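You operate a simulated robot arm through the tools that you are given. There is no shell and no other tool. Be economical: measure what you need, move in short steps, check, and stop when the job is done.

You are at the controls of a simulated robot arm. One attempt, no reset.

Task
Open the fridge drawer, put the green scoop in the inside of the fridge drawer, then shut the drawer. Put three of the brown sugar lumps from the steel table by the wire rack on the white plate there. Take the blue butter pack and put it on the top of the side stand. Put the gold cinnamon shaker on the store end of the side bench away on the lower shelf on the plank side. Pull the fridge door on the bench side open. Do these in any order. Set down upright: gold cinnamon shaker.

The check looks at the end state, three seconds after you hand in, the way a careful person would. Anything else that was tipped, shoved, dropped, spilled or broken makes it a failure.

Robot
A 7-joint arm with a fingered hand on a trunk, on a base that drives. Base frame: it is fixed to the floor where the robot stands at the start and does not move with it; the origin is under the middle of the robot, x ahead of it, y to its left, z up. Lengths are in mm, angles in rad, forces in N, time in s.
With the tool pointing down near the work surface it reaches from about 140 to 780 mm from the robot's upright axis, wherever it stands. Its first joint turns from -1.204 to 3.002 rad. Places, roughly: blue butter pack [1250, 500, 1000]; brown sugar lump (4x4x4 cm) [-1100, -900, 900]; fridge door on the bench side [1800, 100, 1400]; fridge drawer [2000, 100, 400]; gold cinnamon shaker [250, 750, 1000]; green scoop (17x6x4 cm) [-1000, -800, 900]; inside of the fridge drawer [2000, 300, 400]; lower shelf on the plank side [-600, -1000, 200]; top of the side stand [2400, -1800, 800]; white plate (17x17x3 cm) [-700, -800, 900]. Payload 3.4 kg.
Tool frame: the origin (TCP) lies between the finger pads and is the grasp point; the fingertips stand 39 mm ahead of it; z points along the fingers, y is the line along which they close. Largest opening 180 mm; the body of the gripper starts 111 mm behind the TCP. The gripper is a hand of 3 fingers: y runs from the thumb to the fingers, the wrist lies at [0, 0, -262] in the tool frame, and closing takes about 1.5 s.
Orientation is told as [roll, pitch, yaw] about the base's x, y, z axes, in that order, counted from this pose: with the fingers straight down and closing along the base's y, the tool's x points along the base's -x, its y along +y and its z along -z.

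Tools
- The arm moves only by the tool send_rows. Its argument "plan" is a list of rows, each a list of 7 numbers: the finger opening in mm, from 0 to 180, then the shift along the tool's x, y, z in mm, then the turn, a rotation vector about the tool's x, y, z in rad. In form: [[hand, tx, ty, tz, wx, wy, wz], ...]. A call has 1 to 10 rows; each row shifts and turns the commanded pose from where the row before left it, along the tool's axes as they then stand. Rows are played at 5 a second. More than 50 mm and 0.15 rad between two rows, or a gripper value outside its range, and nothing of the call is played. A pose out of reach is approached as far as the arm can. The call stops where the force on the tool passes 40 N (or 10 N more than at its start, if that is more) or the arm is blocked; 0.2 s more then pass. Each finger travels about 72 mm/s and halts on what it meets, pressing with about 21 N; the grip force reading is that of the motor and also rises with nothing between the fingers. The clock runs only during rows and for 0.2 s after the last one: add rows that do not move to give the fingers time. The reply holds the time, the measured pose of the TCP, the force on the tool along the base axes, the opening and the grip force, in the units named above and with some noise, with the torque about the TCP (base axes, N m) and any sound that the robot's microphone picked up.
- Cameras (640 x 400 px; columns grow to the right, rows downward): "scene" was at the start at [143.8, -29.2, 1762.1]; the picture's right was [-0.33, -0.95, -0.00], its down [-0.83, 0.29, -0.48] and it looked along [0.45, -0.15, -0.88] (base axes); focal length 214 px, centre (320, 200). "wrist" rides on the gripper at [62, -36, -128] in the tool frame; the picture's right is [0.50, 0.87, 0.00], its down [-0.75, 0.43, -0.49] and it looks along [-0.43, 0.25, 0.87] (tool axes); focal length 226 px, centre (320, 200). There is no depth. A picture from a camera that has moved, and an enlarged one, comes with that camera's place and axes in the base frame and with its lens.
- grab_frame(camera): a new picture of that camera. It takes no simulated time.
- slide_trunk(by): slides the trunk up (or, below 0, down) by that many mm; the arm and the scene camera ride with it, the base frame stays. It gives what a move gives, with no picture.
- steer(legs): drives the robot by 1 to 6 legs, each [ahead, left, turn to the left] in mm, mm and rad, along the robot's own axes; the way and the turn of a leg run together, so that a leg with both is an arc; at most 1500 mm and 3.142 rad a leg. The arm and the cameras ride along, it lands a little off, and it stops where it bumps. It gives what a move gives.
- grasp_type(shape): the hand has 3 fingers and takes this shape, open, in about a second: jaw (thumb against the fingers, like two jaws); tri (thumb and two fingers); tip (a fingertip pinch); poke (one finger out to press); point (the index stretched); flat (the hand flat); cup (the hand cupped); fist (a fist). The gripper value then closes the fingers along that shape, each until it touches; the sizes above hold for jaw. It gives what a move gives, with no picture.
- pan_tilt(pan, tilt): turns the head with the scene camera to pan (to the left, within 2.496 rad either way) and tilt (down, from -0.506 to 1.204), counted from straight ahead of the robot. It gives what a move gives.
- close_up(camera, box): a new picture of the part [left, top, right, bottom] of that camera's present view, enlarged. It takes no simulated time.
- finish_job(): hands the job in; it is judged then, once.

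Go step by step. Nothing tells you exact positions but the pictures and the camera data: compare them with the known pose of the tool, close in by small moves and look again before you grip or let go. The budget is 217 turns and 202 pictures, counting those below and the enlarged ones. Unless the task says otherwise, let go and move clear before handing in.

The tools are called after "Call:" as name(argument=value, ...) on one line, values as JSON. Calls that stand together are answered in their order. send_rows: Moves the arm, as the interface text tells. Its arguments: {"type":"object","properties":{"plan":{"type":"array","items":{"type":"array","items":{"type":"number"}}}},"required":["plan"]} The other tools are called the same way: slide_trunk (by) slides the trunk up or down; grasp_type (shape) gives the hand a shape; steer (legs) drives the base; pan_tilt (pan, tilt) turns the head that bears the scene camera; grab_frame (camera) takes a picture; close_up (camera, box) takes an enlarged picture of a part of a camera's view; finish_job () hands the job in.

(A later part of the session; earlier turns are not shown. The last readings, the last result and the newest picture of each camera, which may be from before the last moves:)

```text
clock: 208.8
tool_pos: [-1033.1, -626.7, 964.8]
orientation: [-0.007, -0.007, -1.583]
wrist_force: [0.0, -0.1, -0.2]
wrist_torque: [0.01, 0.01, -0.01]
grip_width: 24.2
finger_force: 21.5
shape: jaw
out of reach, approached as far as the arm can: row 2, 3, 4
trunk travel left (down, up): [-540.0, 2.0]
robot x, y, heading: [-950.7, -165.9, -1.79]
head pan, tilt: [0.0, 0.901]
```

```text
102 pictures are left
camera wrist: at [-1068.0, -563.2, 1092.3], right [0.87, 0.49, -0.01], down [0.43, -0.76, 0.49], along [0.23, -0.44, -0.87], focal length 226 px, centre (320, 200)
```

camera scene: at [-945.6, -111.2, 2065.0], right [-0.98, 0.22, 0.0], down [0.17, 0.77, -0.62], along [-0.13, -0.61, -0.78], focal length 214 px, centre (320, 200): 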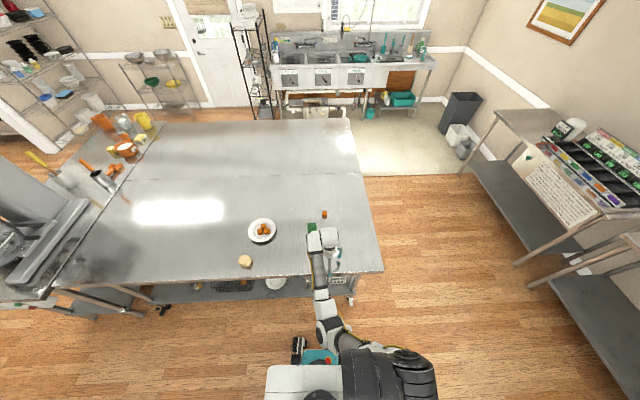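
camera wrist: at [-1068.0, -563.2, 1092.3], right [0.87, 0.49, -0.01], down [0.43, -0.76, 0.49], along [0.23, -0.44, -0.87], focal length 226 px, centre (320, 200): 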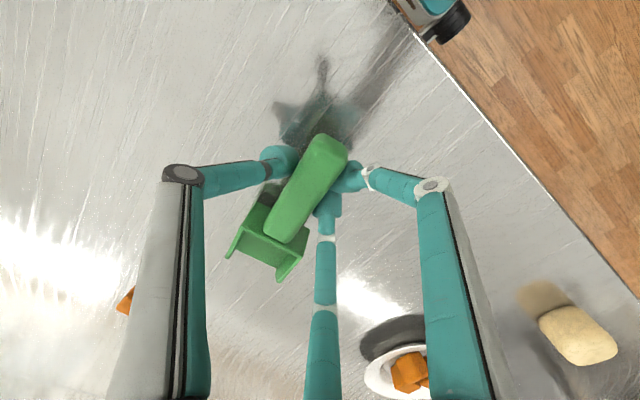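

The scoop is held. Back off and carry it to the open drawer by the same route.

Call:
steer(legs=[[-100, 0, 0], [0, 0, 1.79], [1000, 0, 0], [930, 0, 0]])

Call:
grab_frame(camera="wrist")

Call:
pan_tilt(pan=-0.1, tilt=0.7)

Call:
grab_frame(camera="scene")

```text
clock: 223.6
tool_pos: [1470.4, -51.0, 965.5]
orientation: [-0.006, -0.007, 0.205]
wrist_force: [0.2, 0.2, -1.4]
wrist_torque: [0.01, 0.09, 0.0]
grip_width: 24.3
finger_force: 21.3
shape: jaw
trunk travel left (down, up): [-540.0, 2.0]
robot x, y, heading: [1004.2, -69.0, -0.003]
head pan, tilt: [0.0, 0.901]
```

```text
101 pictures are left
camera wrist: at [1415.3, -98.0, 1092.7], right [-0.67, 0.75, -0.01], down [0.65, 0.58, 0.49], along [0.38, 0.32, -0.87], focal length 226 px, centre (320, 200)
```

wrist: 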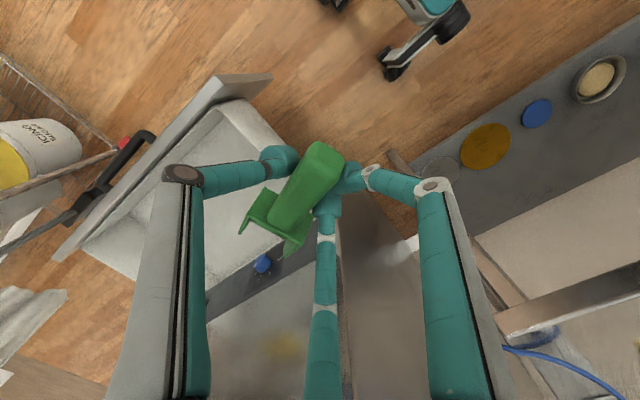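

```text
clock: 224.3
tool_pos: [1469.3, -50.2, 965.5]
orientation: [-0.008, -0.01, 0.203]
wrist_force: [0.3, -0.5, -2.0]
wrist_torque: [0.01, 0.07, -0.01]
grip_width: 24.1
finger_force: 21.1
shape: jaw
trunk travel left (down, up): [-540.0, 2.0]
robot x, y, heading: [1006.7, -71.1, -0.006]
head pan, tilt: [-0.099, 0.7]
```

```text
100 pictures are left
camera scene: at [1063.2, -82.6, 2081.1], right [-0.1, -0.99, 0.0], down [-0.64, 0.07, -0.76], along [0.76, -0.08, -0.65], focal length 214 px, centre (320, 200)
```

scene: 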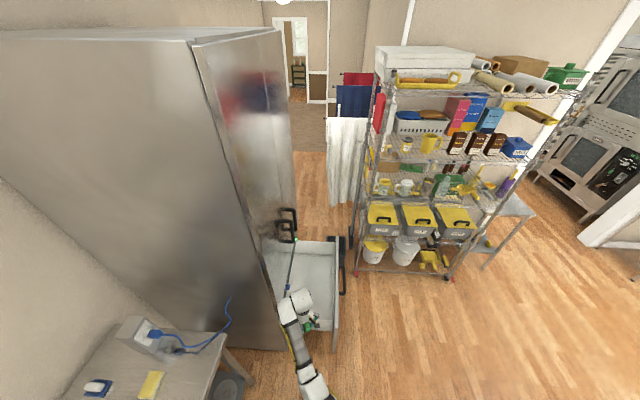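

The drawer's ahead-right. Continue around to its front and look.

Call:
steer(legs=[[400, -650, 0], [0, 0, 1.4], [0, -420, 0]])

Call:
pan_tilt(pan=0.0, tilt=0.9)

Call:
grab_frame(camera="scene")

Call:
grab_frame(camera="wrist")

```text
clock: 234.0
tool_pos: [1872.9, -341.8, 964.9]
orientation: [-0.008, -0.008, 1.599]
wrist_force: [-0.4, -0.4, -2.0]
wrist_torque: [-0.08, 0.01, -0.01]
grip_width: 23.8
finger_force: 21.3
shape: jaw
trunk travel left (down, up): [-540.0, 2.0]
robot x, y, heading: [1815.4, -795.5, 1.395]
head pan, tilt: [-0.099, 0.7]
```

```text
clock: 234.8
tool_pos: [1873.7, -341.6, 964.8]
orientation: [-0.01, -0.008, 1.598]
wrist_force: [-0.1, -0.5, -0.2]
wrist_torque: [-0.09, 0.01, 0.02]
grip_width: 24.0
finger_force: 21.0
shape: jaw
trunk travel left (down, up): [-540.0, 2.0]
robot x, y, heading: [1817.3, -799.7, 1.395]
head pan, tilt: [0.0, 0.901]
```

```text
99 pictures are left
camera scene: at [1821.7, -751.8, 2065.0], right [0.98, -0.18, 0.0], down [-0.14, -0.77, -0.62], along [0.11, 0.61, -0.78], focal length 214 px, centre (320, 200)
```

scene: 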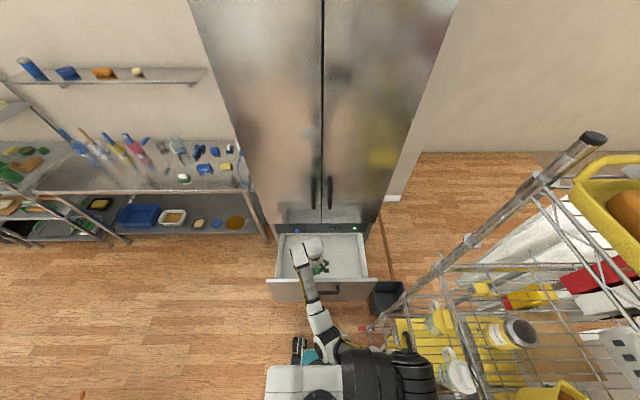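

```text
98 pictures are left
camera wrist: at [1910.4, -405.0, 1093.5], right [-0.85, -0.52, -0.01], down [-0.46, 0.74, 0.5], along [-0.25, 0.43, -0.87], focal length 226 px, centre (320, 200)
```

wrist: 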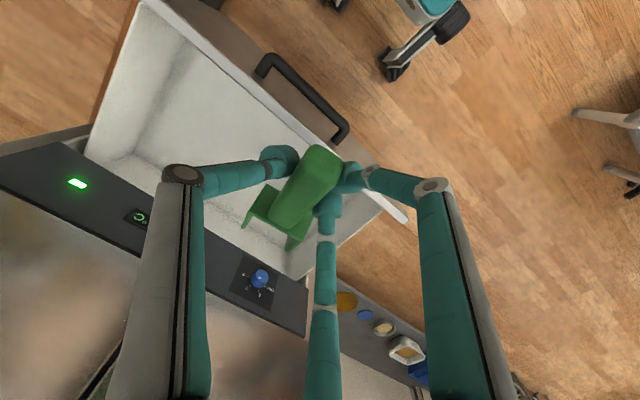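

Drive 110 mm closer, shift the scoop over the drawer interior, then lower the trunk.

Call:
steer(legs=[[110, 20, 0]])

Call:
send_rows(plan=[[0, -30, -22, 0, 0, 0, 0], [0, -30, -22, 0, 0, 0, 0], [0, 0, 0, 0, 0, 0, 0]])

Call:
slide_trunk(by=-230)

Call:
grab_frame(camera="wrist")

Call:
grab_frame(camera="scene")

```text
clock: 236.0
tool_pos: [1880.0, -230.7, 965.0]
orientation: [-0.005, -0.009, 1.6]
wrist_force: [-0.1, 0.2, -1.9]
wrist_torque: [-0.05, 0.0, 0.0]
grip_width: 24.1
finger_force: 20.7
shape: jaw
trunk travel left (down, up): [-540.0, 2.0]
robot x, y, heading: [1814.5, -689.9, 1.395]
head pan, tilt: [0.0, 0.901]
```

```text
clock: 236.8
tool_pos: [1921.3, -171.9, 967.2]
orientation: [-0.008, -0.011, 1.599]
wrist_force: [0.2, -0.1, -1.4]
wrist_torque: [-0.09, 0.05, 0.01]
grip_width: 24.1
finger_force: 21.2
shape: jaw
trunk travel left (down, up): [-540.0, 2.0]
robot x, y, heading: [1817.2, -688.6, 1.389]
head pan, tilt: [0.0, 0.901]
```

```text
clock: 239.2
tool_pos: [1917.0, -170.7, 736.9]
orientation: [-0.008, -0.01, 1.6]
wrist_force: [0.1, 0.0, -1.2]
wrist_torque: [-0.08, 0.04, 0.01]
grip_width: 23.9
finger_force: 21.0
shape: jaw
trunk travel left (down, up): [-310.0, 232.0]
robot x, y, heading: [1813.4, -686.9, 1.39]
head pan, tilt: [0.0, 0.901]
```

```text
97 pictures are left
camera wrist: at [1954.0, -233.0, 864.8], right [-0.85, -0.52, -0.01], down [-0.46, 0.74, 0.5], along [-0.25, 0.43, -0.87], focal length 226 px, centre (320, 200)
```

wrist: 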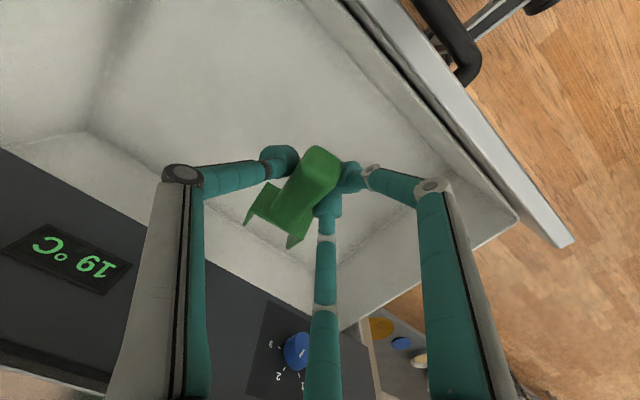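

```text
96 pictures are left
camera scene: at [1833.6, -583.5, 1835.6], right [0.98, -0.18, 0.0], down [-0.14, -0.77, -0.62], along [0.11, 0.61, -0.79], focal length 214 px, centre (320, 200)
```

scene: 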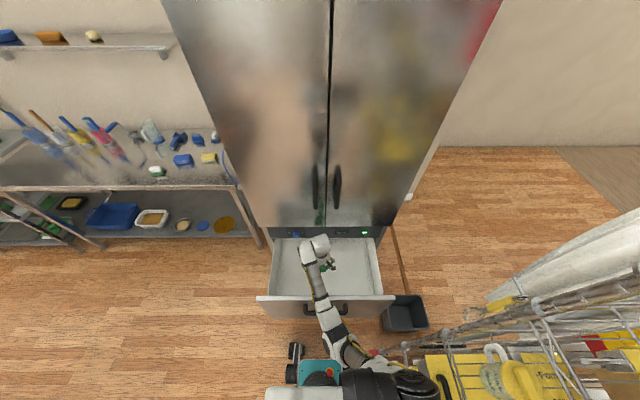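

The scoop hangs over the drawer interior. Lower the arm in steps and look.

Call:
send_rows(plan=[[0, 0, 0, 45, 0, 0, 0], [0, 0, 0, 45, 0, 0, 0], [0, 0, 0, 45, 0, 0, 0], [0, 0, 0, 0, 0, 0, 0]])

Call:
grab_frame(camera="wrist")

Call:
close_up(camera="scene", box=[240, 200, 420, 340])

```text
clock: 240.2
tool_pos: [1918.4, -169.8, 602.6]
orientation: [-0.007, -0.009, 1.6]
wrist_force: [-0.1, 0.7, -0.6]
wrist_torque: [-0.12, 0.01, 0.03]
grip_width: 24.1
finger_force: 20.6
shape: jaw
trunk travel left (down, up): [-310.0, 232.0]
robot x, y, heading: [1815.2, -685.9, 1.394]
head pan, tilt: [0.0, 0.901]
```

```text
95 pictures are left
camera wrist: at [1954.8, -232.8, 730.6], right [-0.85, -0.52, -0.01], down [-0.46, 0.74, 0.5], along [-0.25, 0.43, -0.87], focal length 226 px, centre (320, 200)
```

wrist: 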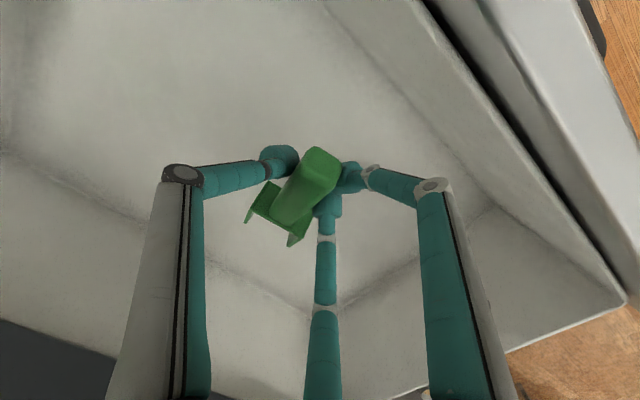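

```text
2.86 times, centred on (330, 270) of scene
camera zoom: at [1834.5, -583.8, 1835.6], right [0.98, -0.18, 0.0], down [-0.14, -0.77, -0.62], along [0.11, 0.61, -0.79], focal length 613 px, centre (291, 0)
```

zoom: 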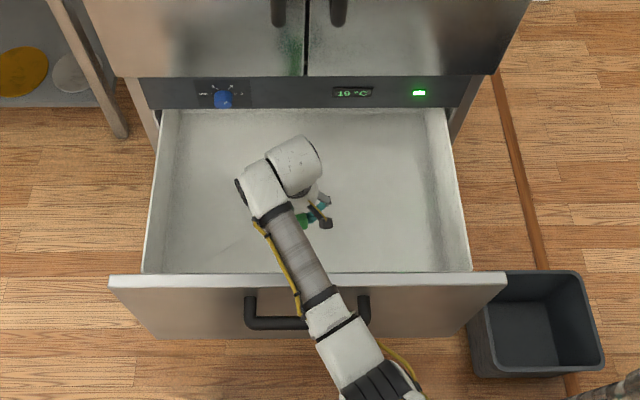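

Call:
send_rows(plan=[[0, 0, 0, 20, 0, 0, 0], [0, 0, 0, 20, 0, 0, 0], [0, 0, 0, 15, 0, 0, 0], [0, 0, 0, 0, 0, 0, 0]])

Call:
grab_frame(camera="wrist")

```text
clock: 241.2
tool_pos: [1919.3, -168.9, 546.5]
orientation: [-0.01, -0.009, 1.6]
wrist_force: [-0.4, 0.6, -1.2]
wrist_torque: [-0.07, -0.01, 0.01]
grip_width: 23.9
finger_force: 20.8
shape: jaw
trunk travel left (down, up): [-310.0, 232.0]
robot x, y, heading: [1814.0, -688.0, 1.388]
head pan, tilt: [0.0, 0.901]
```

```text
93 pictures are left
camera wrist: at [1955.5, -231.8, 674.8], right [-0.85, -0.52, -0.01], down [-0.46, 0.74, 0.49], along [-0.25, 0.43, -0.87], focal length 226 px, centre (320, 200)
```

wrist: 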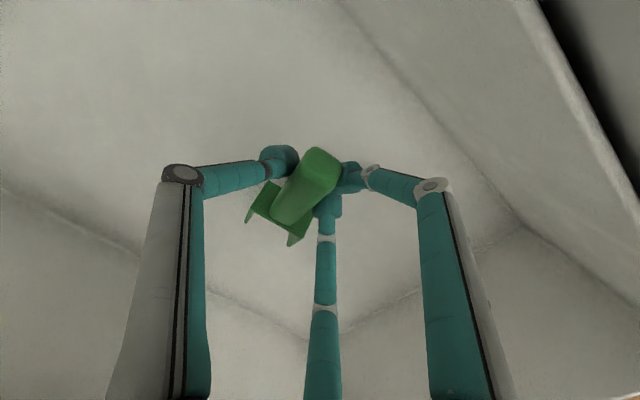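

The drawer floor is around z≈440. Lower 35 mm more, then in small steps.

Call:
send_rows(plan=[[0, 0, 0, 20, 0, 0, 0], [0, 0, 0, 12, 0, 0, 0], [0, 0, 0, 0, 0, 0, 0]])

Call:
grab_frame(camera="wrist")

```text
clock: 242.0
tool_pos: [1918.7, -168.5, 514.9]
orientation: [-0.009, -0.011, 1.599]
wrist_force: [-0.6, 0.3, -0.9]
wrist_torque: [-0.01, 0.02, 0.01]
grip_width: 24.1
finger_force: 21.6
shape: jaw
trunk travel left (down, up): [-310.0, 232.0]
robot x, y, heading: [1812.6, -687.6, 1.394]
head pan, tilt: [0.0, 0.901]
```

```text
92 pictures are left
camera wrist: at [1956.2, -231.1, 642.7], right [-0.85, -0.52, -0.01], down [-0.46, 0.74, 0.5], along [-0.25, 0.43, -0.87], focal length 226 px, centre (320, 200)
```

wrist: 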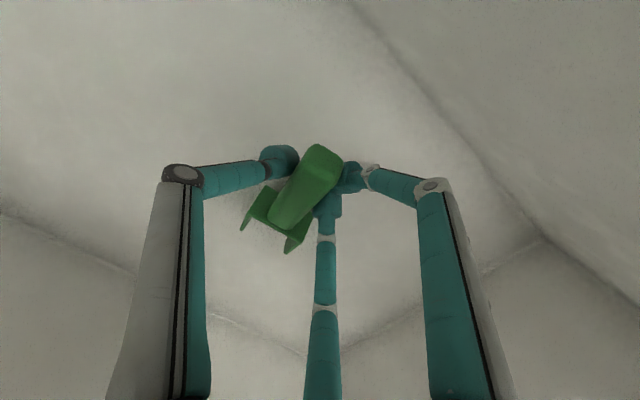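

Call:
send_rows(plan=[[0, 0, 0, 5, 0, 0, 0], [0, 0, 0, 5, 0, 0, 0], [0, 0, 0, 0, 0, 0, 0]])

Call:
send_rows(plan=[[0, 0, 0, 5, 0, 0, 0], [0, 0, 0, 5, 0, 0, 0], [0, 0, 0, 0, 0, 0, 0]])

Call:
grab_frame(camera="wrist")

```text
clock: 242.8
tool_pos: [1919.3, -169.1, 504.5]
orientation: [-0.008, -0.009, 1.598]
wrist_force: [-0.2, -1.4, -0.6]
wrist_torque: [0.03, -0.02, -0.02]
grip_width: 24.1
finger_force: 21.1
shape: jaw
trunk travel left (down, up): [-310.0, 232.0]
robot x, y, heading: [1817.7, -690.2, 1.393]
head pan, tilt: [0.0, 0.901]
```

```text
clock: 243.6
tool_pos: [1919.7, -167.2, 495.3]
orientation: [-0.01, -0.008, 1.599]
wrist_force: [0.2, 0.7, 0.2]
wrist_torque: [0.05, -0.04, 0.05]
grip_width: 24.2
finger_force: 21.1
shape: jaw
trunk travel left (down, up): [-310.0, 232.0]
robot x, y, heading: [1814.8, -686.6, 1.391]
head pan, tilt: [0.0, 0.901]
```

```text
91 pictures are left
camera wrist: at [1956.6, -230.6, 622.4], right [-0.85, -0.52, -0.01], down [-0.46, 0.74, 0.5], along [-0.25, 0.43, -0.87], focal length 226 px, centre (320, 200)
```

wrist: 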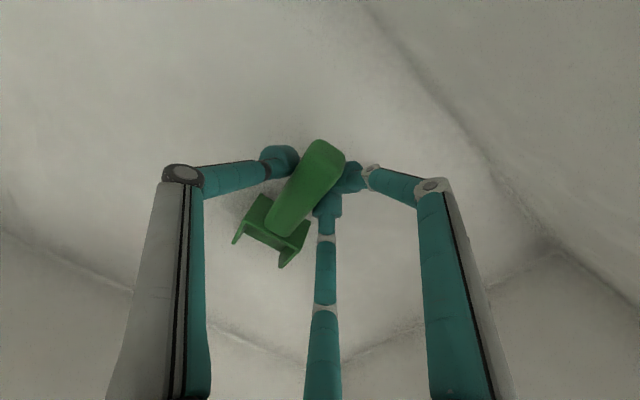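

The bowl rests and the scoop is levelling itself. A few millimetres more, then release and rise.

Call:
send_rows(plan=[[0, 0, 0, 4, 0, 0, 0], [0, 0, 0, 3, 0, 0, 0], [0, 0, 0, 0, 0, 0, 0]])

Call:
send_rows(plan=[[70, 0, 0, 0, 0, 0, 0], [70, 0, 0, 0, 0, 0, 0], [70, 0, 0, 0, 0, 0, 0], [70, 0, 0, 0, 0, 0, 0], [70, 0, 0, -40, 0, 0, 0], [70, 0, 0, -45, 0, 0, 0], [70, 0, 0, -45, 0, 0, 0], [70, 0, 0, -45, 0, 0, 0]])

Call:
grab_frame(camera="wrist")

```text
clock: 244.4
tool_pos: [1918.2, -168.7, 488.8]
orientation: [-0.01, -0.007, 1.599]
wrist_force: [0.3, -0.8, 0.3]
wrist_torque: [0.07, -0.02, -0.02]
grip_width: 23.9
finger_force: 21.5
shape: jaw
trunk travel left (down, up): [-310.0, 232.0]
robot x, y, heading: [1814.3, -687.2, 1.391]
head pan, tilt: [0.0, 0.901]
```

```text
clock: 246.2
tool_pos: [1918.3, -169.3, 663.1]
orientation: [-0.011, -0.008, 1.599]
wrist_force: [-0.4, -0.4, 0.4]
wrist_torque: [0.01, 0.0, 0.01]
grip_width: 69.4
finger_force: 0.1
shape: jaw
trunk travel left (down, up): [-310.0, 232.0]
robot x, y, heading: [1817.2, -685.8, 1.393]
head pan, tilt: [0.0, 0.901]
```

```text
90 pictures are left
camera wrist: at [1954.7, -232.8, 791.0], right [-0.85, -0.52, -0.01], down [-0.46, 0.74, 0.49], along [-0.25, 0.43, -0.87], focal length 226 px, centre (320, 200)
```

wrist: 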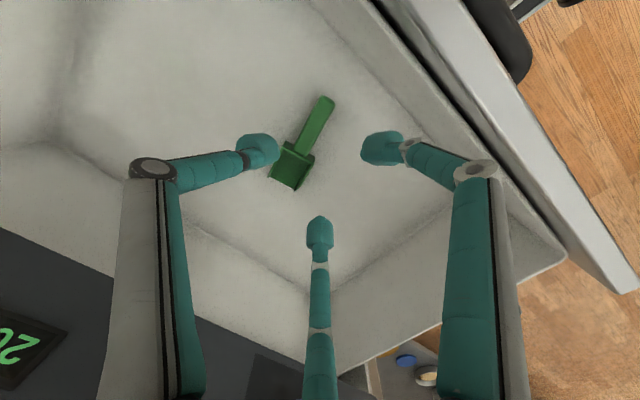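

The scoop lies flat in the drawer. Now raise, back out, and tilt the hand forward to push the drawer shut with closed fingers.

Call:
send_rows(plan=[[70, 0, 0, -40, 0, 0, 0], [70, 0, 0, -30, 0, 0, 0], [0, 0, 0, 0, 0, 0, 0]])

Call:
steer(legs=[[-330, 0, 0]])

Call:
send_rows(plan=[[0, 0, 0, 0, 0, -0.148, 0], [0, 0, 0, 0, 0, -0.148, 0], [0, 0, 0, 0, 0, -0.148, 0], [0, 0, 0, 0, 0, -0.148, 0], [0, 0, 0, 0, 0, -0.148, 0], [0, 0, 0, 0, 0, -0.148, 0], [0, 0, 0, 0, 0, -0.148, 0], [0, 0, 0, 0, 0, -0.148, 0], [0, 0, 0, 0, 0, -0.148, 0], [0, 0, 0, 0, 0, -0.148, 0]])

Call:
grab_frame(camera="scene")

Call:
grab_frame(camera="wrist")

```text
clock: 247.0
tool_pos: [1916.4, -170.9, 732.4]
orientation: [-0.01, -0.008, 1.598]
wrist_force: [-0.3, 0.3, 0.2]
wrist_torque: [0.03, 0.0, -0.01]
grip_width: 14.7
finger_force: 0.2
shape: jaw
trunk travel left (down, up): [-310.0, 232.0]
robot x, y, heading: [1812.7, -688.1, 1.391]
head pan, tilt: [0.0, 0.901]
```

```text
clock: 249.2
tool_pos: [1857.9, -491.4, 732.7]
orientation: [-0.011, -0.011, 1.603]
wrist_force: [0.4, -0.8, -0.6]
wrist_torque: [0.01, -0.01, -0.01]
grip_width: 0.0
finger_force: 21.0
shape: jaw
trunk travel left (down, up): [-310.0, 232.0]
robot x, y, heading: [1755.4, -1010.1, 1.392]
head pan, tilt: [0.0, 0.901]
```

```text
clock: 251.3
tool_pos: [1857.8, -492.8, 731.8]
orientation: [-0.132, -1.489, 1.736]
wrist_force: [0.5, -0.7, -0.1]
wrist_torque: [-0.03, 0.0, 0.0]
grip_width: 0.1
finger_force: 20.6
shape: jaw
trunk travel left (down, up): [-310.0, 232.0]
robot x, y, heading: [1756.5, -1008.9, 1.394]
head pan, tilt: [0.0, 0.901]
```

```text
89 pictures are left
camera scene: at [1780.1, -906.9, 1835.6], right [0.98, -0.17, 0.0], down [-0.14, -0.77, -0.62], along [0.1, 0.61, -0.79], focal length 214 px, centre (320, 200)
```

scene: 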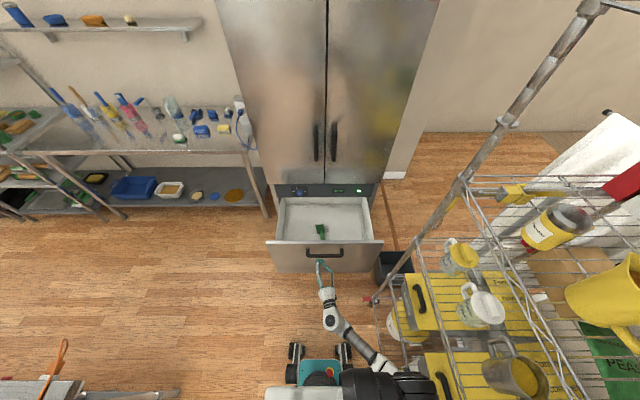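

```text
88 pictures are left
camera wrist: at [1899.3, -624.5, 681.8], right [-0.86, -0.07, -0.51], down [-0.43, -0.44, 0.79], along [-0.28, 0.89, 0.35], focal length 226 px, centre (320, 200)
```

wrist: 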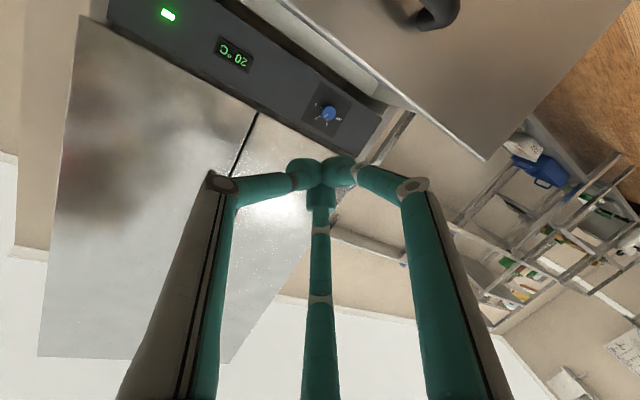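

The hand points at the drawer. Lower it below the bar height and centre it.

Call:
send_rows(plan=[[0, 45, -5, 0, 0, -0.08, 0], [0, 45, -5, 0, 0, 0, 0], [0, 45, -5, 0, 0, 0, 0], [0, 45, -5, 0, 0, 0, 0], [0, 45, -5, 0, 0, 0, 0], [0, 35, -5, 0, 0, 0, 0], [0, 0, 0, 0, 0, 0, 0]])

Call:
grab_frame(camera="wrist")

Call:
grab_frame(camera="scene")

```text
clock: 252.9
tool_pos: [1887.7, -495.4, 508.9]
orientation: [-1.703, -1.563, -2.978]
wrist_force: [-0.7, 0.7, 0.0]
wrist_torque: [-0.03, 0.03, 0.0]
grip_width: 0.0
finger_force: 21.5
shape: jaw
out of reach, approached as far as the arm can: row 6
trunk travel left (down, up): [-310.0, 232.0]
robot x, y, heading: [1760.8, -1005.1, 1.396]
head pan, tilt: [0.0, 0.901]
```

```text
87 pictures are left
camera wrist: at [1927.1, -622.1, 447.4], right [-0.86, -0.03, -0.51], down [-0.43, -0.51, 0.75], along [-0.28, 0.86, 0.43], focal length 226 px, centre (320, 200)
```

wrist: 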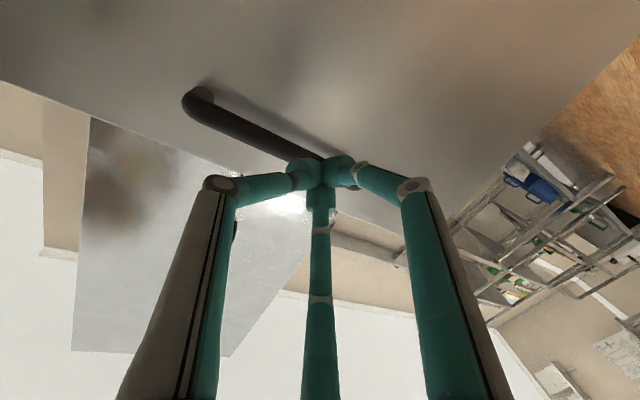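

```text
86 pictures are left
camera scene: at [1780.9, -907.1, 1835.6], right [0.98, -0.17, 0.0], down [-0.14, -0.77, -0.62], along [0.1, 0.61, -0.79], focal length 214 px, centre (320, 200)
```

scene: 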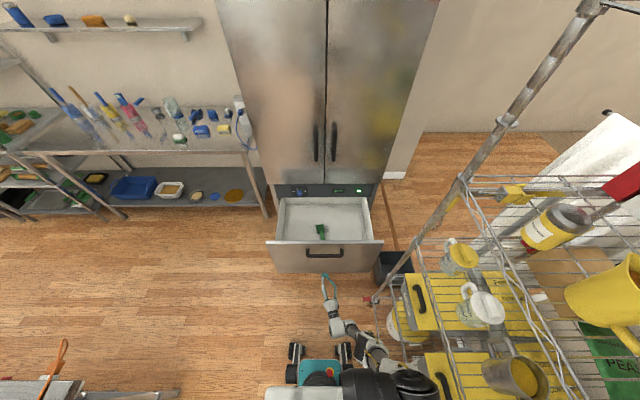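

Lower the trunk 45 mm so the fingers pass below the bar, then push by driving forward.

Call:
slide_trunk(by=-45)

Call:
steer(legs=[[230, 0, 0]])

Call:
grab_frame(camera="wrist")

Call:
grab_frame(camera="scene")

```text
clock: 253.8
tool_pos: [1885.1, -497.0, 465.4]
orientation: [-1.67, -1.56, -3.013]
wrist_force: [-0.5, -0.2, -0.5]
wrist_torque: [0.02, -0.01, -0.02]
grip_width: 0.0
finger_force: 21.4
shape: jaw
trunk travel left (down, up): [-265.0, 277.0]
robot x, y, heading: [1758.6, -1009.5, 1.401]
head pan, tilt: [0.0, 0.901]
```

```text
clock: 255.6
tool_pos: [1924.6, -269.3, 465.9]
orientation: [-1.537, -1.56, 3.138]
wrist_force: [-0.7, 0.2, 0.1]
wrist_torque: [-0.03, 0.01, -0.01]
grip_width: 0.1
finger_force: 21.0
shape: jaw
trunk travel left (down, up): [-265.0, 277.0]
robot x, y, heading: [1800.3, -782.6, 1.396]
head pan, tilt: [0.0, 0.901]
```

```text
85 pictures are left
camera wrist: at [1965.6, -396.2, 402.7], right [-0.86, -0.03, -0.51], down [-0.43, -0.51, 0.75], along [-0.28, 0.86, 0.42], focal length 226 px, centre (320, 200)
```

wrist: 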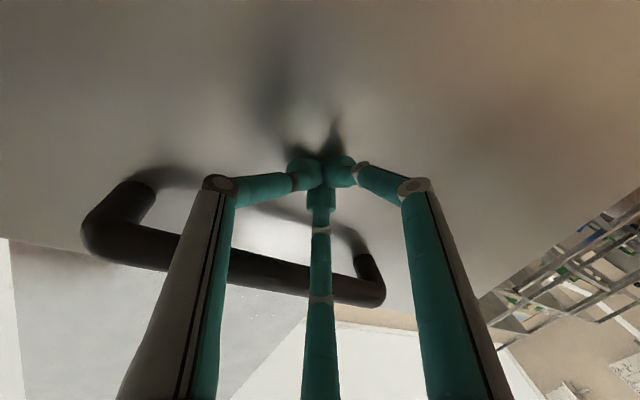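

```text
84 pictures are left
camera scene: at [1825.2, -641.9, 1789.7], right [0.98, -0.17, 0.0], down [-0.14, -0.77, -0.62], along [0.11, 0.61, -0.79], focal length 214 px, centre (320, 200)
```

scene: 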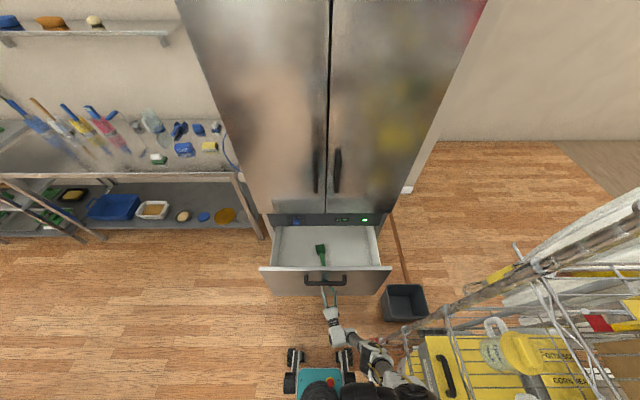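

Pushing works. Continue in two pushes, watching force.

Call:
steer(legs=[[150, 0, 0]])

Call:
grab_frame(camera="scene")

```text
clock: 256.9
tool_pos: [1951.8, -120.7, 463.6]
orientation: [-1.591, -1.559, -3.093]
wrist_force: [0.3, 0.3, 0.0]
wrist_torque: [0.0, 0.02, 0.03]
grip_width: 0.0
finger_force: 21.1
shape: jaw
trunk travel left (down, up): [-265.0, 277.0]
robot x, y, heading: [1825.3, -633.0, 1.39]
head pan, tilt: [0.0, 0.901]
```

```text
83 pictures are left
camera scene: at [1852.0, -492.6, 1789.7], right [0.98, -0.18, 0.0], down [-0.14, -0.77, -0.62], along [0.11, 0.61, -0.79], focal length 214 px, centre (320, 200)
```

scene: 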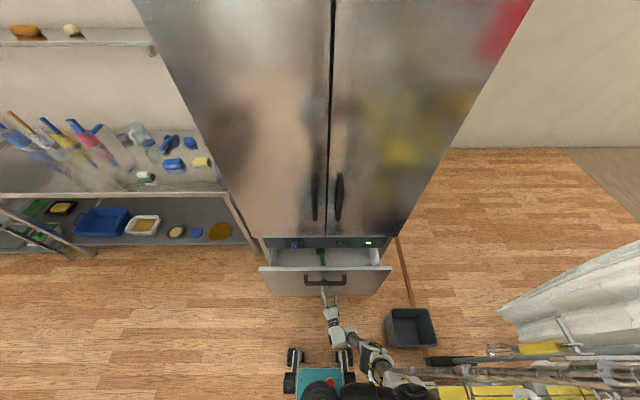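

Call:
steer(legs=[[125, 0, 0]])

Call:
grab_frame(camera="scene")

Call:
grab_frame(camera="wrist")

```text
clock: 258.3
tool_pos: [1968.5, -8.7, 465.4]
orientation: [-1.669, -1.55, -3.009]
wrist_force: [0.2, 0.1, 0.2]
wrist_torque: [0.03, -0.02, -0.02]
grip_width: 0.1
finger_force: 21.1
shape: jaw
trunk travel left (down, up): [-265.0, 277.0]
robot x, y, heading: [1847.1, -514.6, 1.397]
head pan, tilt: [0.0, 0.901]
stopped in leg 1: the force on the tool passed its limit at 54 N (the readings are from after the stop); the commanded pose is now the measured one
```

```text
82 pictures are left
camera scene: at [1872.8, -374.3, 1789.9], right [0.98, -0.18, 0.0], down [-0.14, -0.77, -0.62], along [0.11, 0.61, -0.78], focal length 214 px, centre (320, 200)
```

scene: 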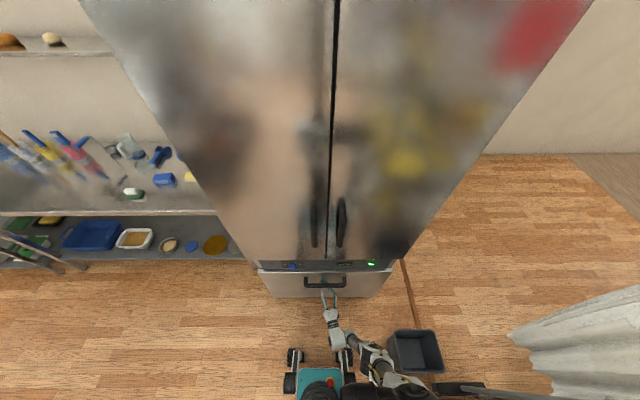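

```text
81 pictures are left
camera wrist: at [2009.8, -135.2, 402.7], right [-0.85, -0.03, -0.52], down [-0.43, -0.51, 0.74], along [-0.28, 0.86, 0.42], focal length 226 px, centre (320, 200)
```

wrist: 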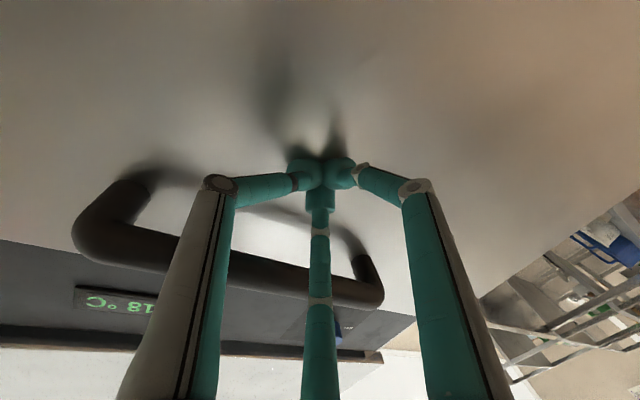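

The drawer pushed home until the force limit. Back off and verify that it is shut; also raise for the door.

Call:
steer(legs=[[-320, 0, 0]])

Call:
slide_trunk(by=277)

Call:
pan_tilt(pan=0.0, tilt=0.8)

Call:
close_up(camera="scene", box=[240, 140, 440, 290])

Call:
grab_frame(camera="wrist")

```text
clock: 260.4
tool_pos: [1911.7, -326.1, 463.9]
orientation: [-1.662, -1.55, -3.02]
wrist_force: [0.8, 0.5, 1.1]
wrist_torque: [0.02, 0.0, -0.05]
grip_width: 0.0
finger_force: 21.2
shape: jaw
trunk travel left (down, up): [-265.0, 277.0]
robot x, y, heading: [1792.2, -833.9, 1.397]
head pan, tilt: [0.0, 0.901]
```

```text
clock: 263.2
tool_pos: [1912.1, -323.5, 744.1]
orientation: [-1.84, -1.546, -2.84]
wrist_force: [0.1, -1.0, -0.6]
wrist_torque: [0.01, 0.01, 0.01]
grip_width: 0.0
finger_force: 21.0
shape: jaw
trunk travel left (down, up): [-542.0, 0.0]
robot x, y, heading: [1789.3, -830.5, 1.39]
head pan, tilt: [0.0, 0.901]
```

```text
clock: 263.9
tool_pos: [1912.8, -322.8, 744.8]
orientation: [-1.838, -1.546, -2.841]
wrist_force: [0.7, -0.3, 0.0]
wrist_torque: [0.01, -0.01, 0.02]
grip_width: 0.2
finger_force: 21.4
shape: jaw
trunk travel left (down, up): [-542.0, 0.0]
robot x, y, heading: [1788.6, -833.5, 1.392]
head pan, tilt: [0.0, 0.799]
```

```text
2.67 times, centred on (340, 215) of scene
camera zoom: at [1800.4, -779.9, 2074.8], right [0.98, -0.18, 0.0], down [-0.13, -0.71, -0.7], along [0.12, 0.69, -0.72], focal length 572 px, centre (267, 160)
```

zoom: 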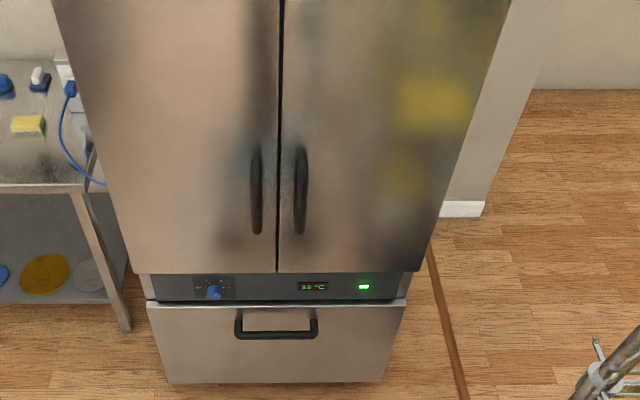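

```text
79 pictures are left
camera wrist: at [1953.8, -449.9, 682.4], right [-0.85, -0.02, -0.52], down [-0.44, -0.51, 0.74], along [-0.28, 0.86, 0.43], focal length 226 px, centre (320, 200)
```

wrist: 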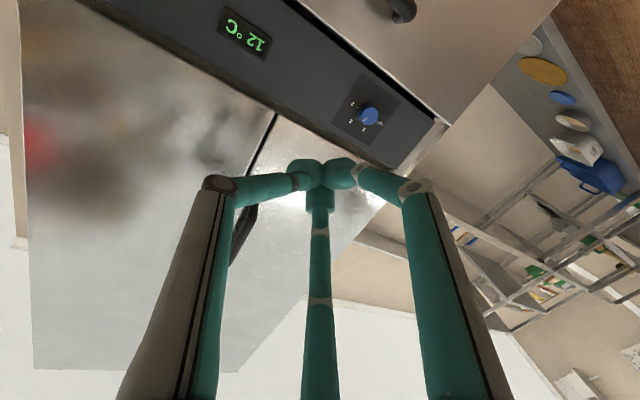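

The drawer is shut. The left door's handle bar is vertical at about (1921, 20), z 1008–1265. Raise the hand to z≈1090, turning it a little to face the door squarely.

Call:
send_rows(plan=[[70, -43, 0, 0, 0.1, 0, 0], [70, -43, 0, 0, 0.1, 0, 0], [70, -43, 0, 0, 0, 0, 0], [70, -43, 0, 0, 0, 0, 0], [70, -43, 0, 0, 0, 0, 0], [70, -43, 0, 0, 0, 0, 0], [70, -43, 0, 0, 0, 0, 0], [70, -43, 0, 0, 0, 0, 0], [70, 0, 0, 0, 0, 0, 0]])

Call:
grab_frame(camera="wrist")

Call:
grab_frame(camera="scene")

```text
clock: 265.9
tool_pos: [1903.5, -325.9, 1088.8]
orientation: [-2.021, -1.547, -2.858]
wrist_force: [-0.2, 0.0, 0.4]
wrist_torque: [-0.01, -0.02, 0.01]
grip_width: 69.8
finger_force: 0.2
shape: jaw
trunk travel left (down, up): [-542.0, 0.0]
robot x, y, heading: [1786.7, -834.0, 1.394]
head pan, tilt: [0.0, 0.799]
```

```text
78 pictures are left
camera wrist: at [1919.9, -458.0, 1026.0], right [-0.84, 0.15, -0.52], down [-0.53, -0.42, 0.74], along [-0.11, 0.9, 0.43], focal length 226 px, centre (320, 200)
```

wrist: 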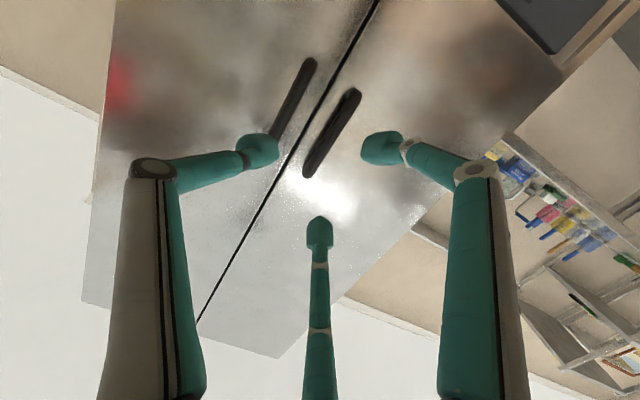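

```text
77 pictures are left
camera scene: at [1799.8, -780.8, 2074.9], right [0.98, -0.18, 0.0], down [-0.13, -0.71, -0.7], along [0.12, 0.69, -0.72], focal length 214 px, centre (320, 200)
```

scene: 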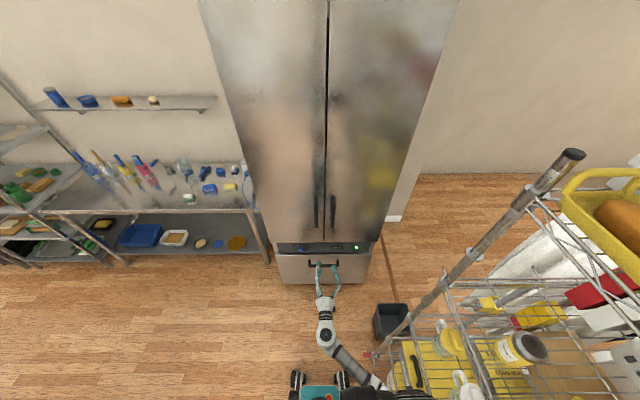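

The left door's bar is at x≈1919, y≈15. Shift left 39 mm, drive ahead 210 mm, then check before closing in.

Call:
send_rows(plan=[[70, 0, 39, 0, 0, 0, 0], [70, 0, 0, 0, 0, 0, 0]])

Call:
steer(legs=[[210, 0, 0]])

Call:
grab_frame(camera="wrist")

```text
clock: 266.5
tool_pos: [1863.1, -319.3, 1088.0]
orientation: [-2.014, -1.544, -2.865]
wrist_force: [0.5, 0.2, -0.3]
wrist_torque: [-0.02, -0.02, 0.02]
grip_width: 69.6
finger_force: 0.2
shape: jaw
trunk travel left (down, up): [-542.0, 0.0]
robot x, y, heading: [1785.6, -834.4, 1.391]
head pan, tilt: [0.0, 0.799]
```

```text
clock: 268.1
tool_pos: [1899.9, -111.8, 1087.9]
orientation: [-2.009, -1.544, -2.87]
wrist_force: [-0.1, -0.2, -0.3]
wrist_torque: [0.0, 0.0, -0.03]
grip_width: 69.8
finger_force: 0.2
shape: jaw
trunk travel left (down, up): [-542.0, 0.0]
robot x, y, heading: [1824.2, -620.3, 1.393]
head pan, tilt: [0.0, 0.799]
```

```text
76 pictures are left
camera wrist: at [1915.9, -243.1, 1024.6], right [-0.84, 0.15, -0.52], down [-0.53, -0.42, 0.74], along [-0.11, 0.9, 0.43], focal length 226 px, centre (320, 200)
```

wrist: 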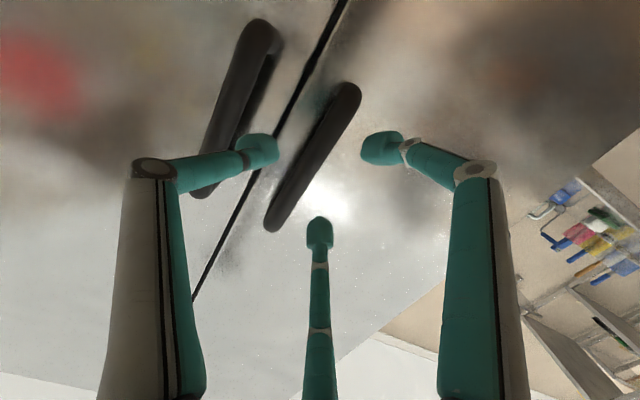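

The bar is centred. Move in 113 mm, then close around it.

Call:
send_rows(plan=[[70, 0, 0, 40, 0, 0, 0], [70, 0, 0, 40, 0, 0, 0], [70, 0, 0, 20, 0, 0, 0], [70, 0, 0, 13, 0, 0, 0], [70, 0, 0, 0, 0, 0, 0]])

Call:
grab_frame(camera="wrist")

```text
clock: 269.4
tool_pos: [1919.6, -0.6, 1089.8]
orientation: [-2.037, -1.545, -2.843]
wrist_force: [-0.2, 0.3, -0.1]
wrist_torque: [0.02, -0.01, -0.03]
grip_width: 69.7
finger_force: 0.0
shape: jaw
trunk travel left (down, up): [-542.0, 0.0]
robot x, y, heading: [1827.7, -627.3, 1.394]
head pan, tilt: [0.0, 0.799]
```

```text
75 pictures are left
camera wrist: at [1934.9, -131.9, 1026.3], right [-0.84, 0.15, -0.52], down [-0.53, -0.42, 0.74], along [-0.11, 0.9, 0.43], focal length 226 px, centre (320, 200)
```

wrist: 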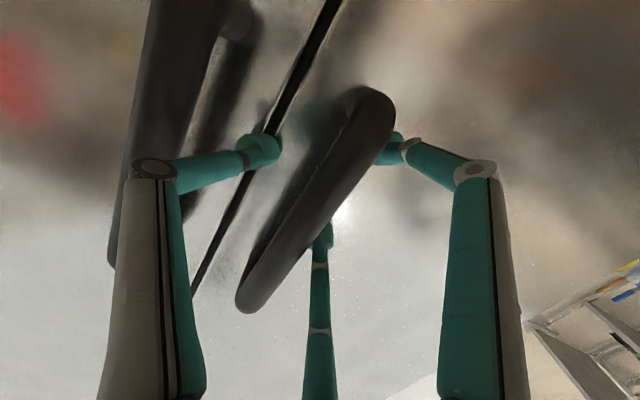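

The bar is inside the finger span. Close.

Call:
send_rows(plan=[[40, 0, 0, 0, 0, 0, 0], [0, 0, 0, 0, 0, 0, 0], [0, 0, 0, 0, 0, 0, 0], [0, 0, 0, 0, 0, 0, 0], [0, 0, 0, 0, 0, 0, 0], [0, 0, 0, 0, 0, 0, 0], [0, 0, 0, 0, 0, 0, 0]])

Call:
steer(legs=[[-60, 0, 0]])

Call:
grab_frame(camera="scene")

Call:
grab_frame(camera="wrist")

```text
clock: 270.9
tool_pos: [1918.8, -0.0, 1089.2]
orientation: [-2.019, -1.543, -2.863]
wrist_force: [-1.5, 0.3, -0.7]
wrist_torque: [0.0, 0.0, -0.01]
grip_width: 0.0
finger_force: 21.5
shape: jaw
trunk travel left (down, up): [-542.0, 0.0]
robot x, y, heading: [1825.8, -623.1, 1.392]
head pan, tilt: [0.0, 0.799]
```

```text
clock: 271.9
tool_pos: [1903.0, -59.0, 1087.9]
orientation: [-1.969, -1.543, -2.901]
wrist_force: [-26.5, 15.0, -5.3]
wrist_torque: [0.07, 0.07, -0.08]
grip_width: 0.2
finger_force: 21.0
shape: jaw
trunk travel left (down, up): [-542.0, 0.0]
robot x, y, heading: [1818.3, -679.4, 1.395]
head pan, tilt: [0.0, 0.799]
```

```text
74 pictures are left
camera scene: at [1816.5, -624.1, 2074.7], right [0.98, -0.18, 0.0], down [-0.12, -0.71, -0.69], along [0.12, 0.68, -0.72], focal length 214 px, centre (320, 200)
```

scene: 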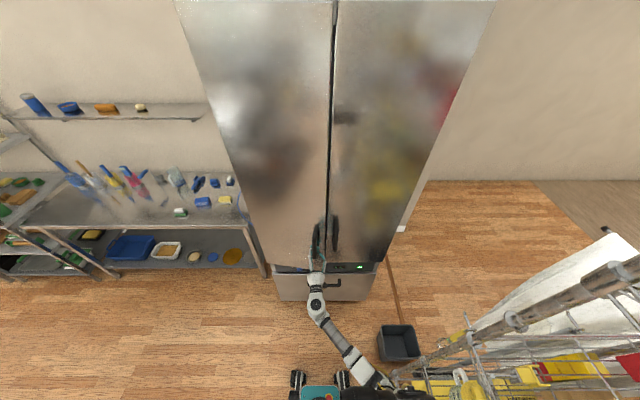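

```text
73 pictures are left
camera wrist: at [1920.3, -189.6, 1025.8], right [-0.84, 0.14, -0.52], down [-0.53, -0.42, 0.74], along [-0.12, 0.9, 0.43], focal length 226 px, centre (320, 200)
```

wrist: 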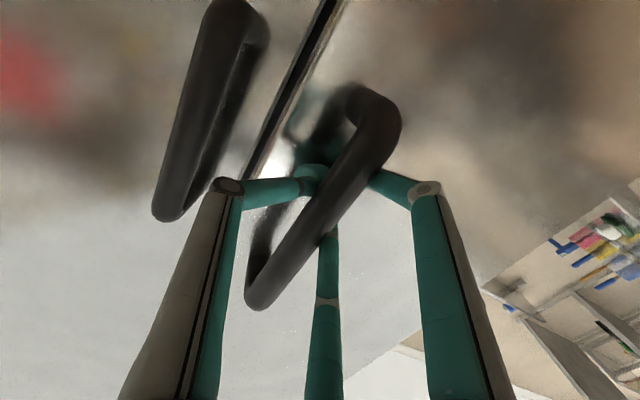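

The door is coming open. Follow the hinge arc with backward-left base moves.

Call:
steer(legs=[[-40, 35, 0]])

Call:
steer(legs=[[-32, 25, 0]])

Call:
grab_frame(camera="wrist")

Call:
grab_frame(camera="scene")

```text
clock: 272.9
tool_pos: [1874.4, -94.7, 1088.6]
orientation: [-2.264, -1.555, -2.593]
wrist_force: [-19.7, 16.3, -4.2]
wrist_torque: [0.2, 0.07, -0.31]
grip_width: 0.0
finger_force: 21.5
shape: jaw
trunk travel left (down, up): [-542.0, 0.0]
robot x, y, heading: [1779.1, -719.5, 1.396]
head pan, tilt: [0.0, 0.799]
```

```text
clock: 273.7
tool_pos: [1849.1, -124.5, 1090.7]
orientation: [-2.518, -1.555, -2.335]
wrist_force: [-15.9, 18.6, -3.1]
wrist_torque: [0.18, 0.08, -0.17]
grip_width: 0.2
finger_force: 20.7
shape: jaw
trunk travel left (down, up): [-542.0, 0.0]
robot x, y, heading: [1752.9, -741.0, 1.394]
head pan, tilt: [0.0, 0.799]
```

```text
72 pictures are left
camera wrist: at [1867.8, -255.7, 1026.4], right [-0.85, 0.13, -0.51], down [-0.51, -0.43, 0.74], along [-0.13, 0.89, 0.44], focal length 226 px, centre (320, 200)
```

wrist: 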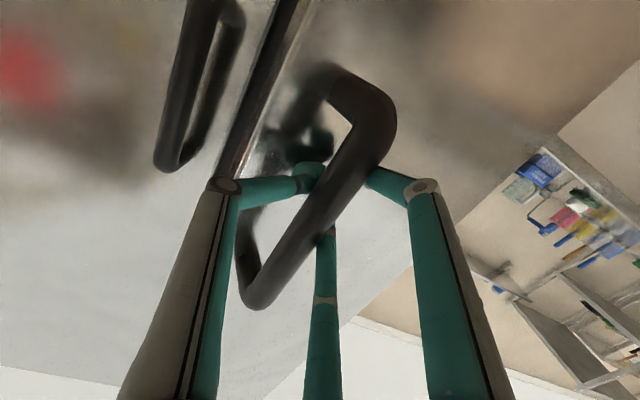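

```text
71 pictures are left
camera scene: at [1772.4, -689.4, 2074.7], right [0.98, -0.17, -0.01], down [-0.13, -0.71, -0.69], along [0.12, 0.68, -0.72], focal length 214 px, centre (320, 200)
```

scene: 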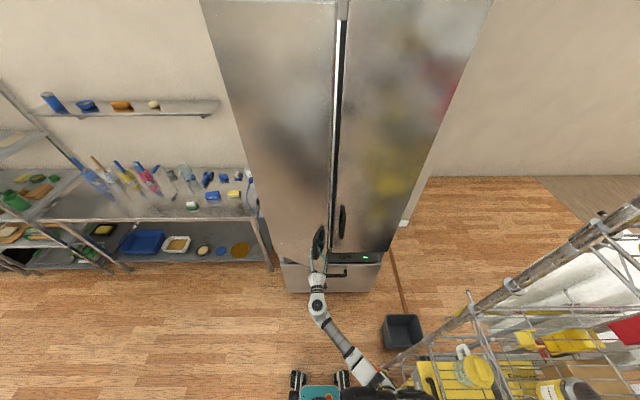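

Good progress; continue, with more leftward motion.

Call:
steer(legs=[[-25, 40, 0]])

Call:
steer(legs=[[-20, 40, 0]])

Call:
steer(legs=[[-12, 40, 0]])

Call:
grab_frame(camera="wrist")

Call:
grab_frame(camera="scene")

```text
clock: 274.6
tool_pos: [1823.6, -147.1, 1091.3]
orientation: [-3.117, -1.553, -1.732]
wrist_force: [-8.8, 11.0, -0.4]
wrist_torque: [0.24, 0.16, -0.09]
grip_width: 0.1
finger_force: 21.2
shape: jaw
trunk travel left (down, up): [-542.0, 0.0]
robot x, y, heading: [1716.9, -760.2, 1.399]
head pan, tilt: [0.0, 0.799]
```

```text
clock: 276.1
tool_pos: [1766.5, -164.0, 1094.7]
orientation: [2.857, -1.55, -1.403]
wrist_force: [-15.0, 28.7, -9.2]
wrist_torque: [0.61, 0.82, -0.26]
grip_width: 0.0
finger_force: 20.9
shape: jaw
trunk travel left (down, up): [-542.0, 0.0]
robot x, y, heading: [1673.7, -773.1, 1.395]
head pan, tilt: [0.0, 0.799]
stopped in leg 1: the force on the tool passed its limit at 76 N (the readings are from after the stop); the commanded pose is now the measured one
```

```text
clock: 276.8
tool_pos: [1765.7, -167.2, 1095.5]
orientation: [2.246, -1.541, -0.771]
wrist_force: [-27.9, 53.7, -18.2]
wrist_torque: [1.18, 1.18, -0.68]
grip_width: 0.0
finger_force: 20.7
shape: jaw
trunk travel left (down, up): [-542.0, 0.0]
robot x, y, heading: [1667.8, -772.7, 1.4]
head pan, tilt: [0.0, 0.799]
stopped in leg 1: the force on the tool passed its limit at 51 N (the readings are from after the stop); the commanded pose is now the measured one
```

```text
70 pictures are left
camera wrist: at [1788.0, -297.5, 1030.2], right [-0.87, 0.09, -0.48], down [-0.46, -0.46, 0.75], along [-0.15, 0.88, 0.45], focal length 226 px, centre (320, 200)
```

wrist: 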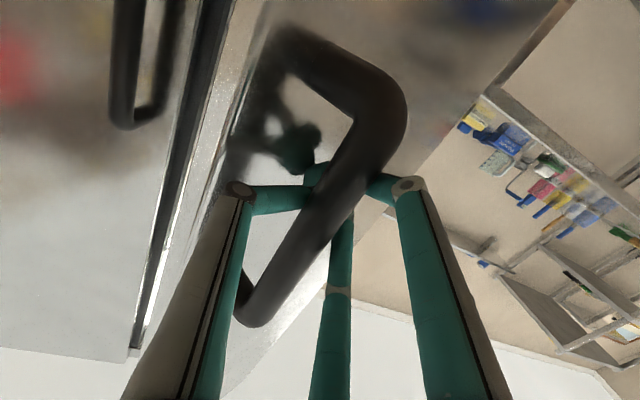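

```text
69 pictures are left
camera scene: at [1654.4, -694.3, 2073.9], right [0.99, -0.17, 0.01], down [-0.11, -0.72, -0.69], along [0.12, 0.68, -0.73], focal length 214 px, centre (320, 200)
```

scene: 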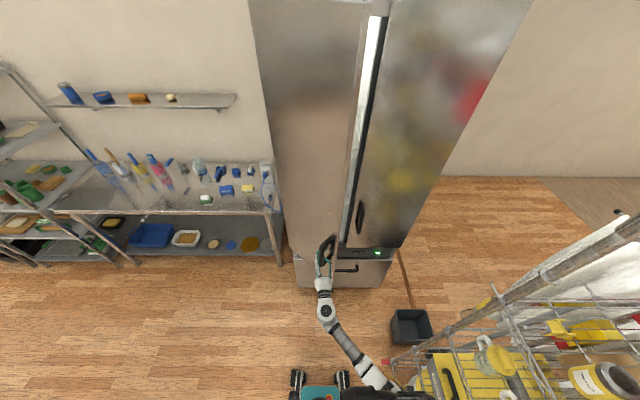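

The door is open about 45°; the force is climbing, so ease off, release the bar and withdraw.

Call:
steer(legs=[[12, 0, 0]])

Call:
send_rows(plan=[[30, 0, 0, 0, 0, 0, 0], [70, 0, 0, 0, 0, 0, 0], [70, 0, 0, 0, 0, 0, 0], [70, 0, 0, 0, 0, 0, 0], [70, 0, 0, 0, 0, 0, 0]])

Call:
grab_frame(camera="wrist")

```text
clock: 277.6
tool_pos: [1774.6, -161.9, 1097.8]
orientation: [2.389, -1.541, -0.922]
wrist_force: [-16.6, 30.3, -25.9]
wrist_torque: [0.72, 0.91, -0.33]
grip_width: 0.0
finger_force: 20.9
shape: jaw
trunk travel left (down, up): [-542.0, 0.0]
robot x, y, heading: [1668.9, -762.4, 1.399]
head pan, tilt: [0.0, 0.799]
```

```text
clock: 277.8
tool_pos: [1767.8, -169.9, 1101.3]
orientation: [2.301, -1.531, -0.822]
wrist_force: [-17.5, 30.3, -4.4]
wrist_torque: [1.02, 0.61, -0.53]
grip_width: 0.0
finger_force: 0.0
shape: jaw
trunk travel left (down, up): [-542.0, 0.0]
robot x, y, heading: [1672.9, -758.9, 1.396]
head pan, tilt: [0.0, 0.799]
stopped in row 1: the force on the tool passed its limit at 61 N (the readings are from after the stop); the commanded pose is now the measured one
```

```text
68 pictures are left
camera wrist: at [1790.8, -298.0, 1034.5], right [-0.88, 0.09, -0.47], down [-0.46, -0.47, 0.75], along [-0.15, 0.88, 0.46], focal length 226 px, centre (320, 200)
```

wrist: 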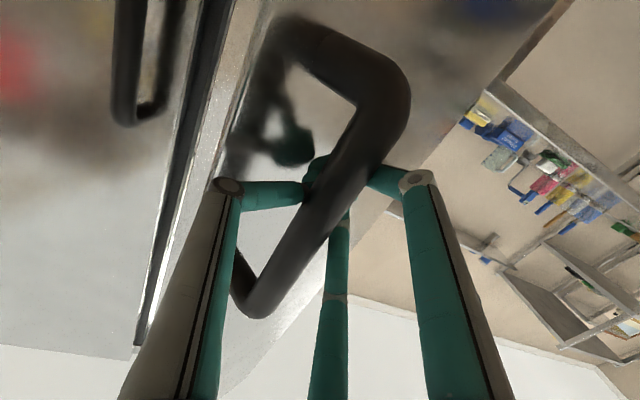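

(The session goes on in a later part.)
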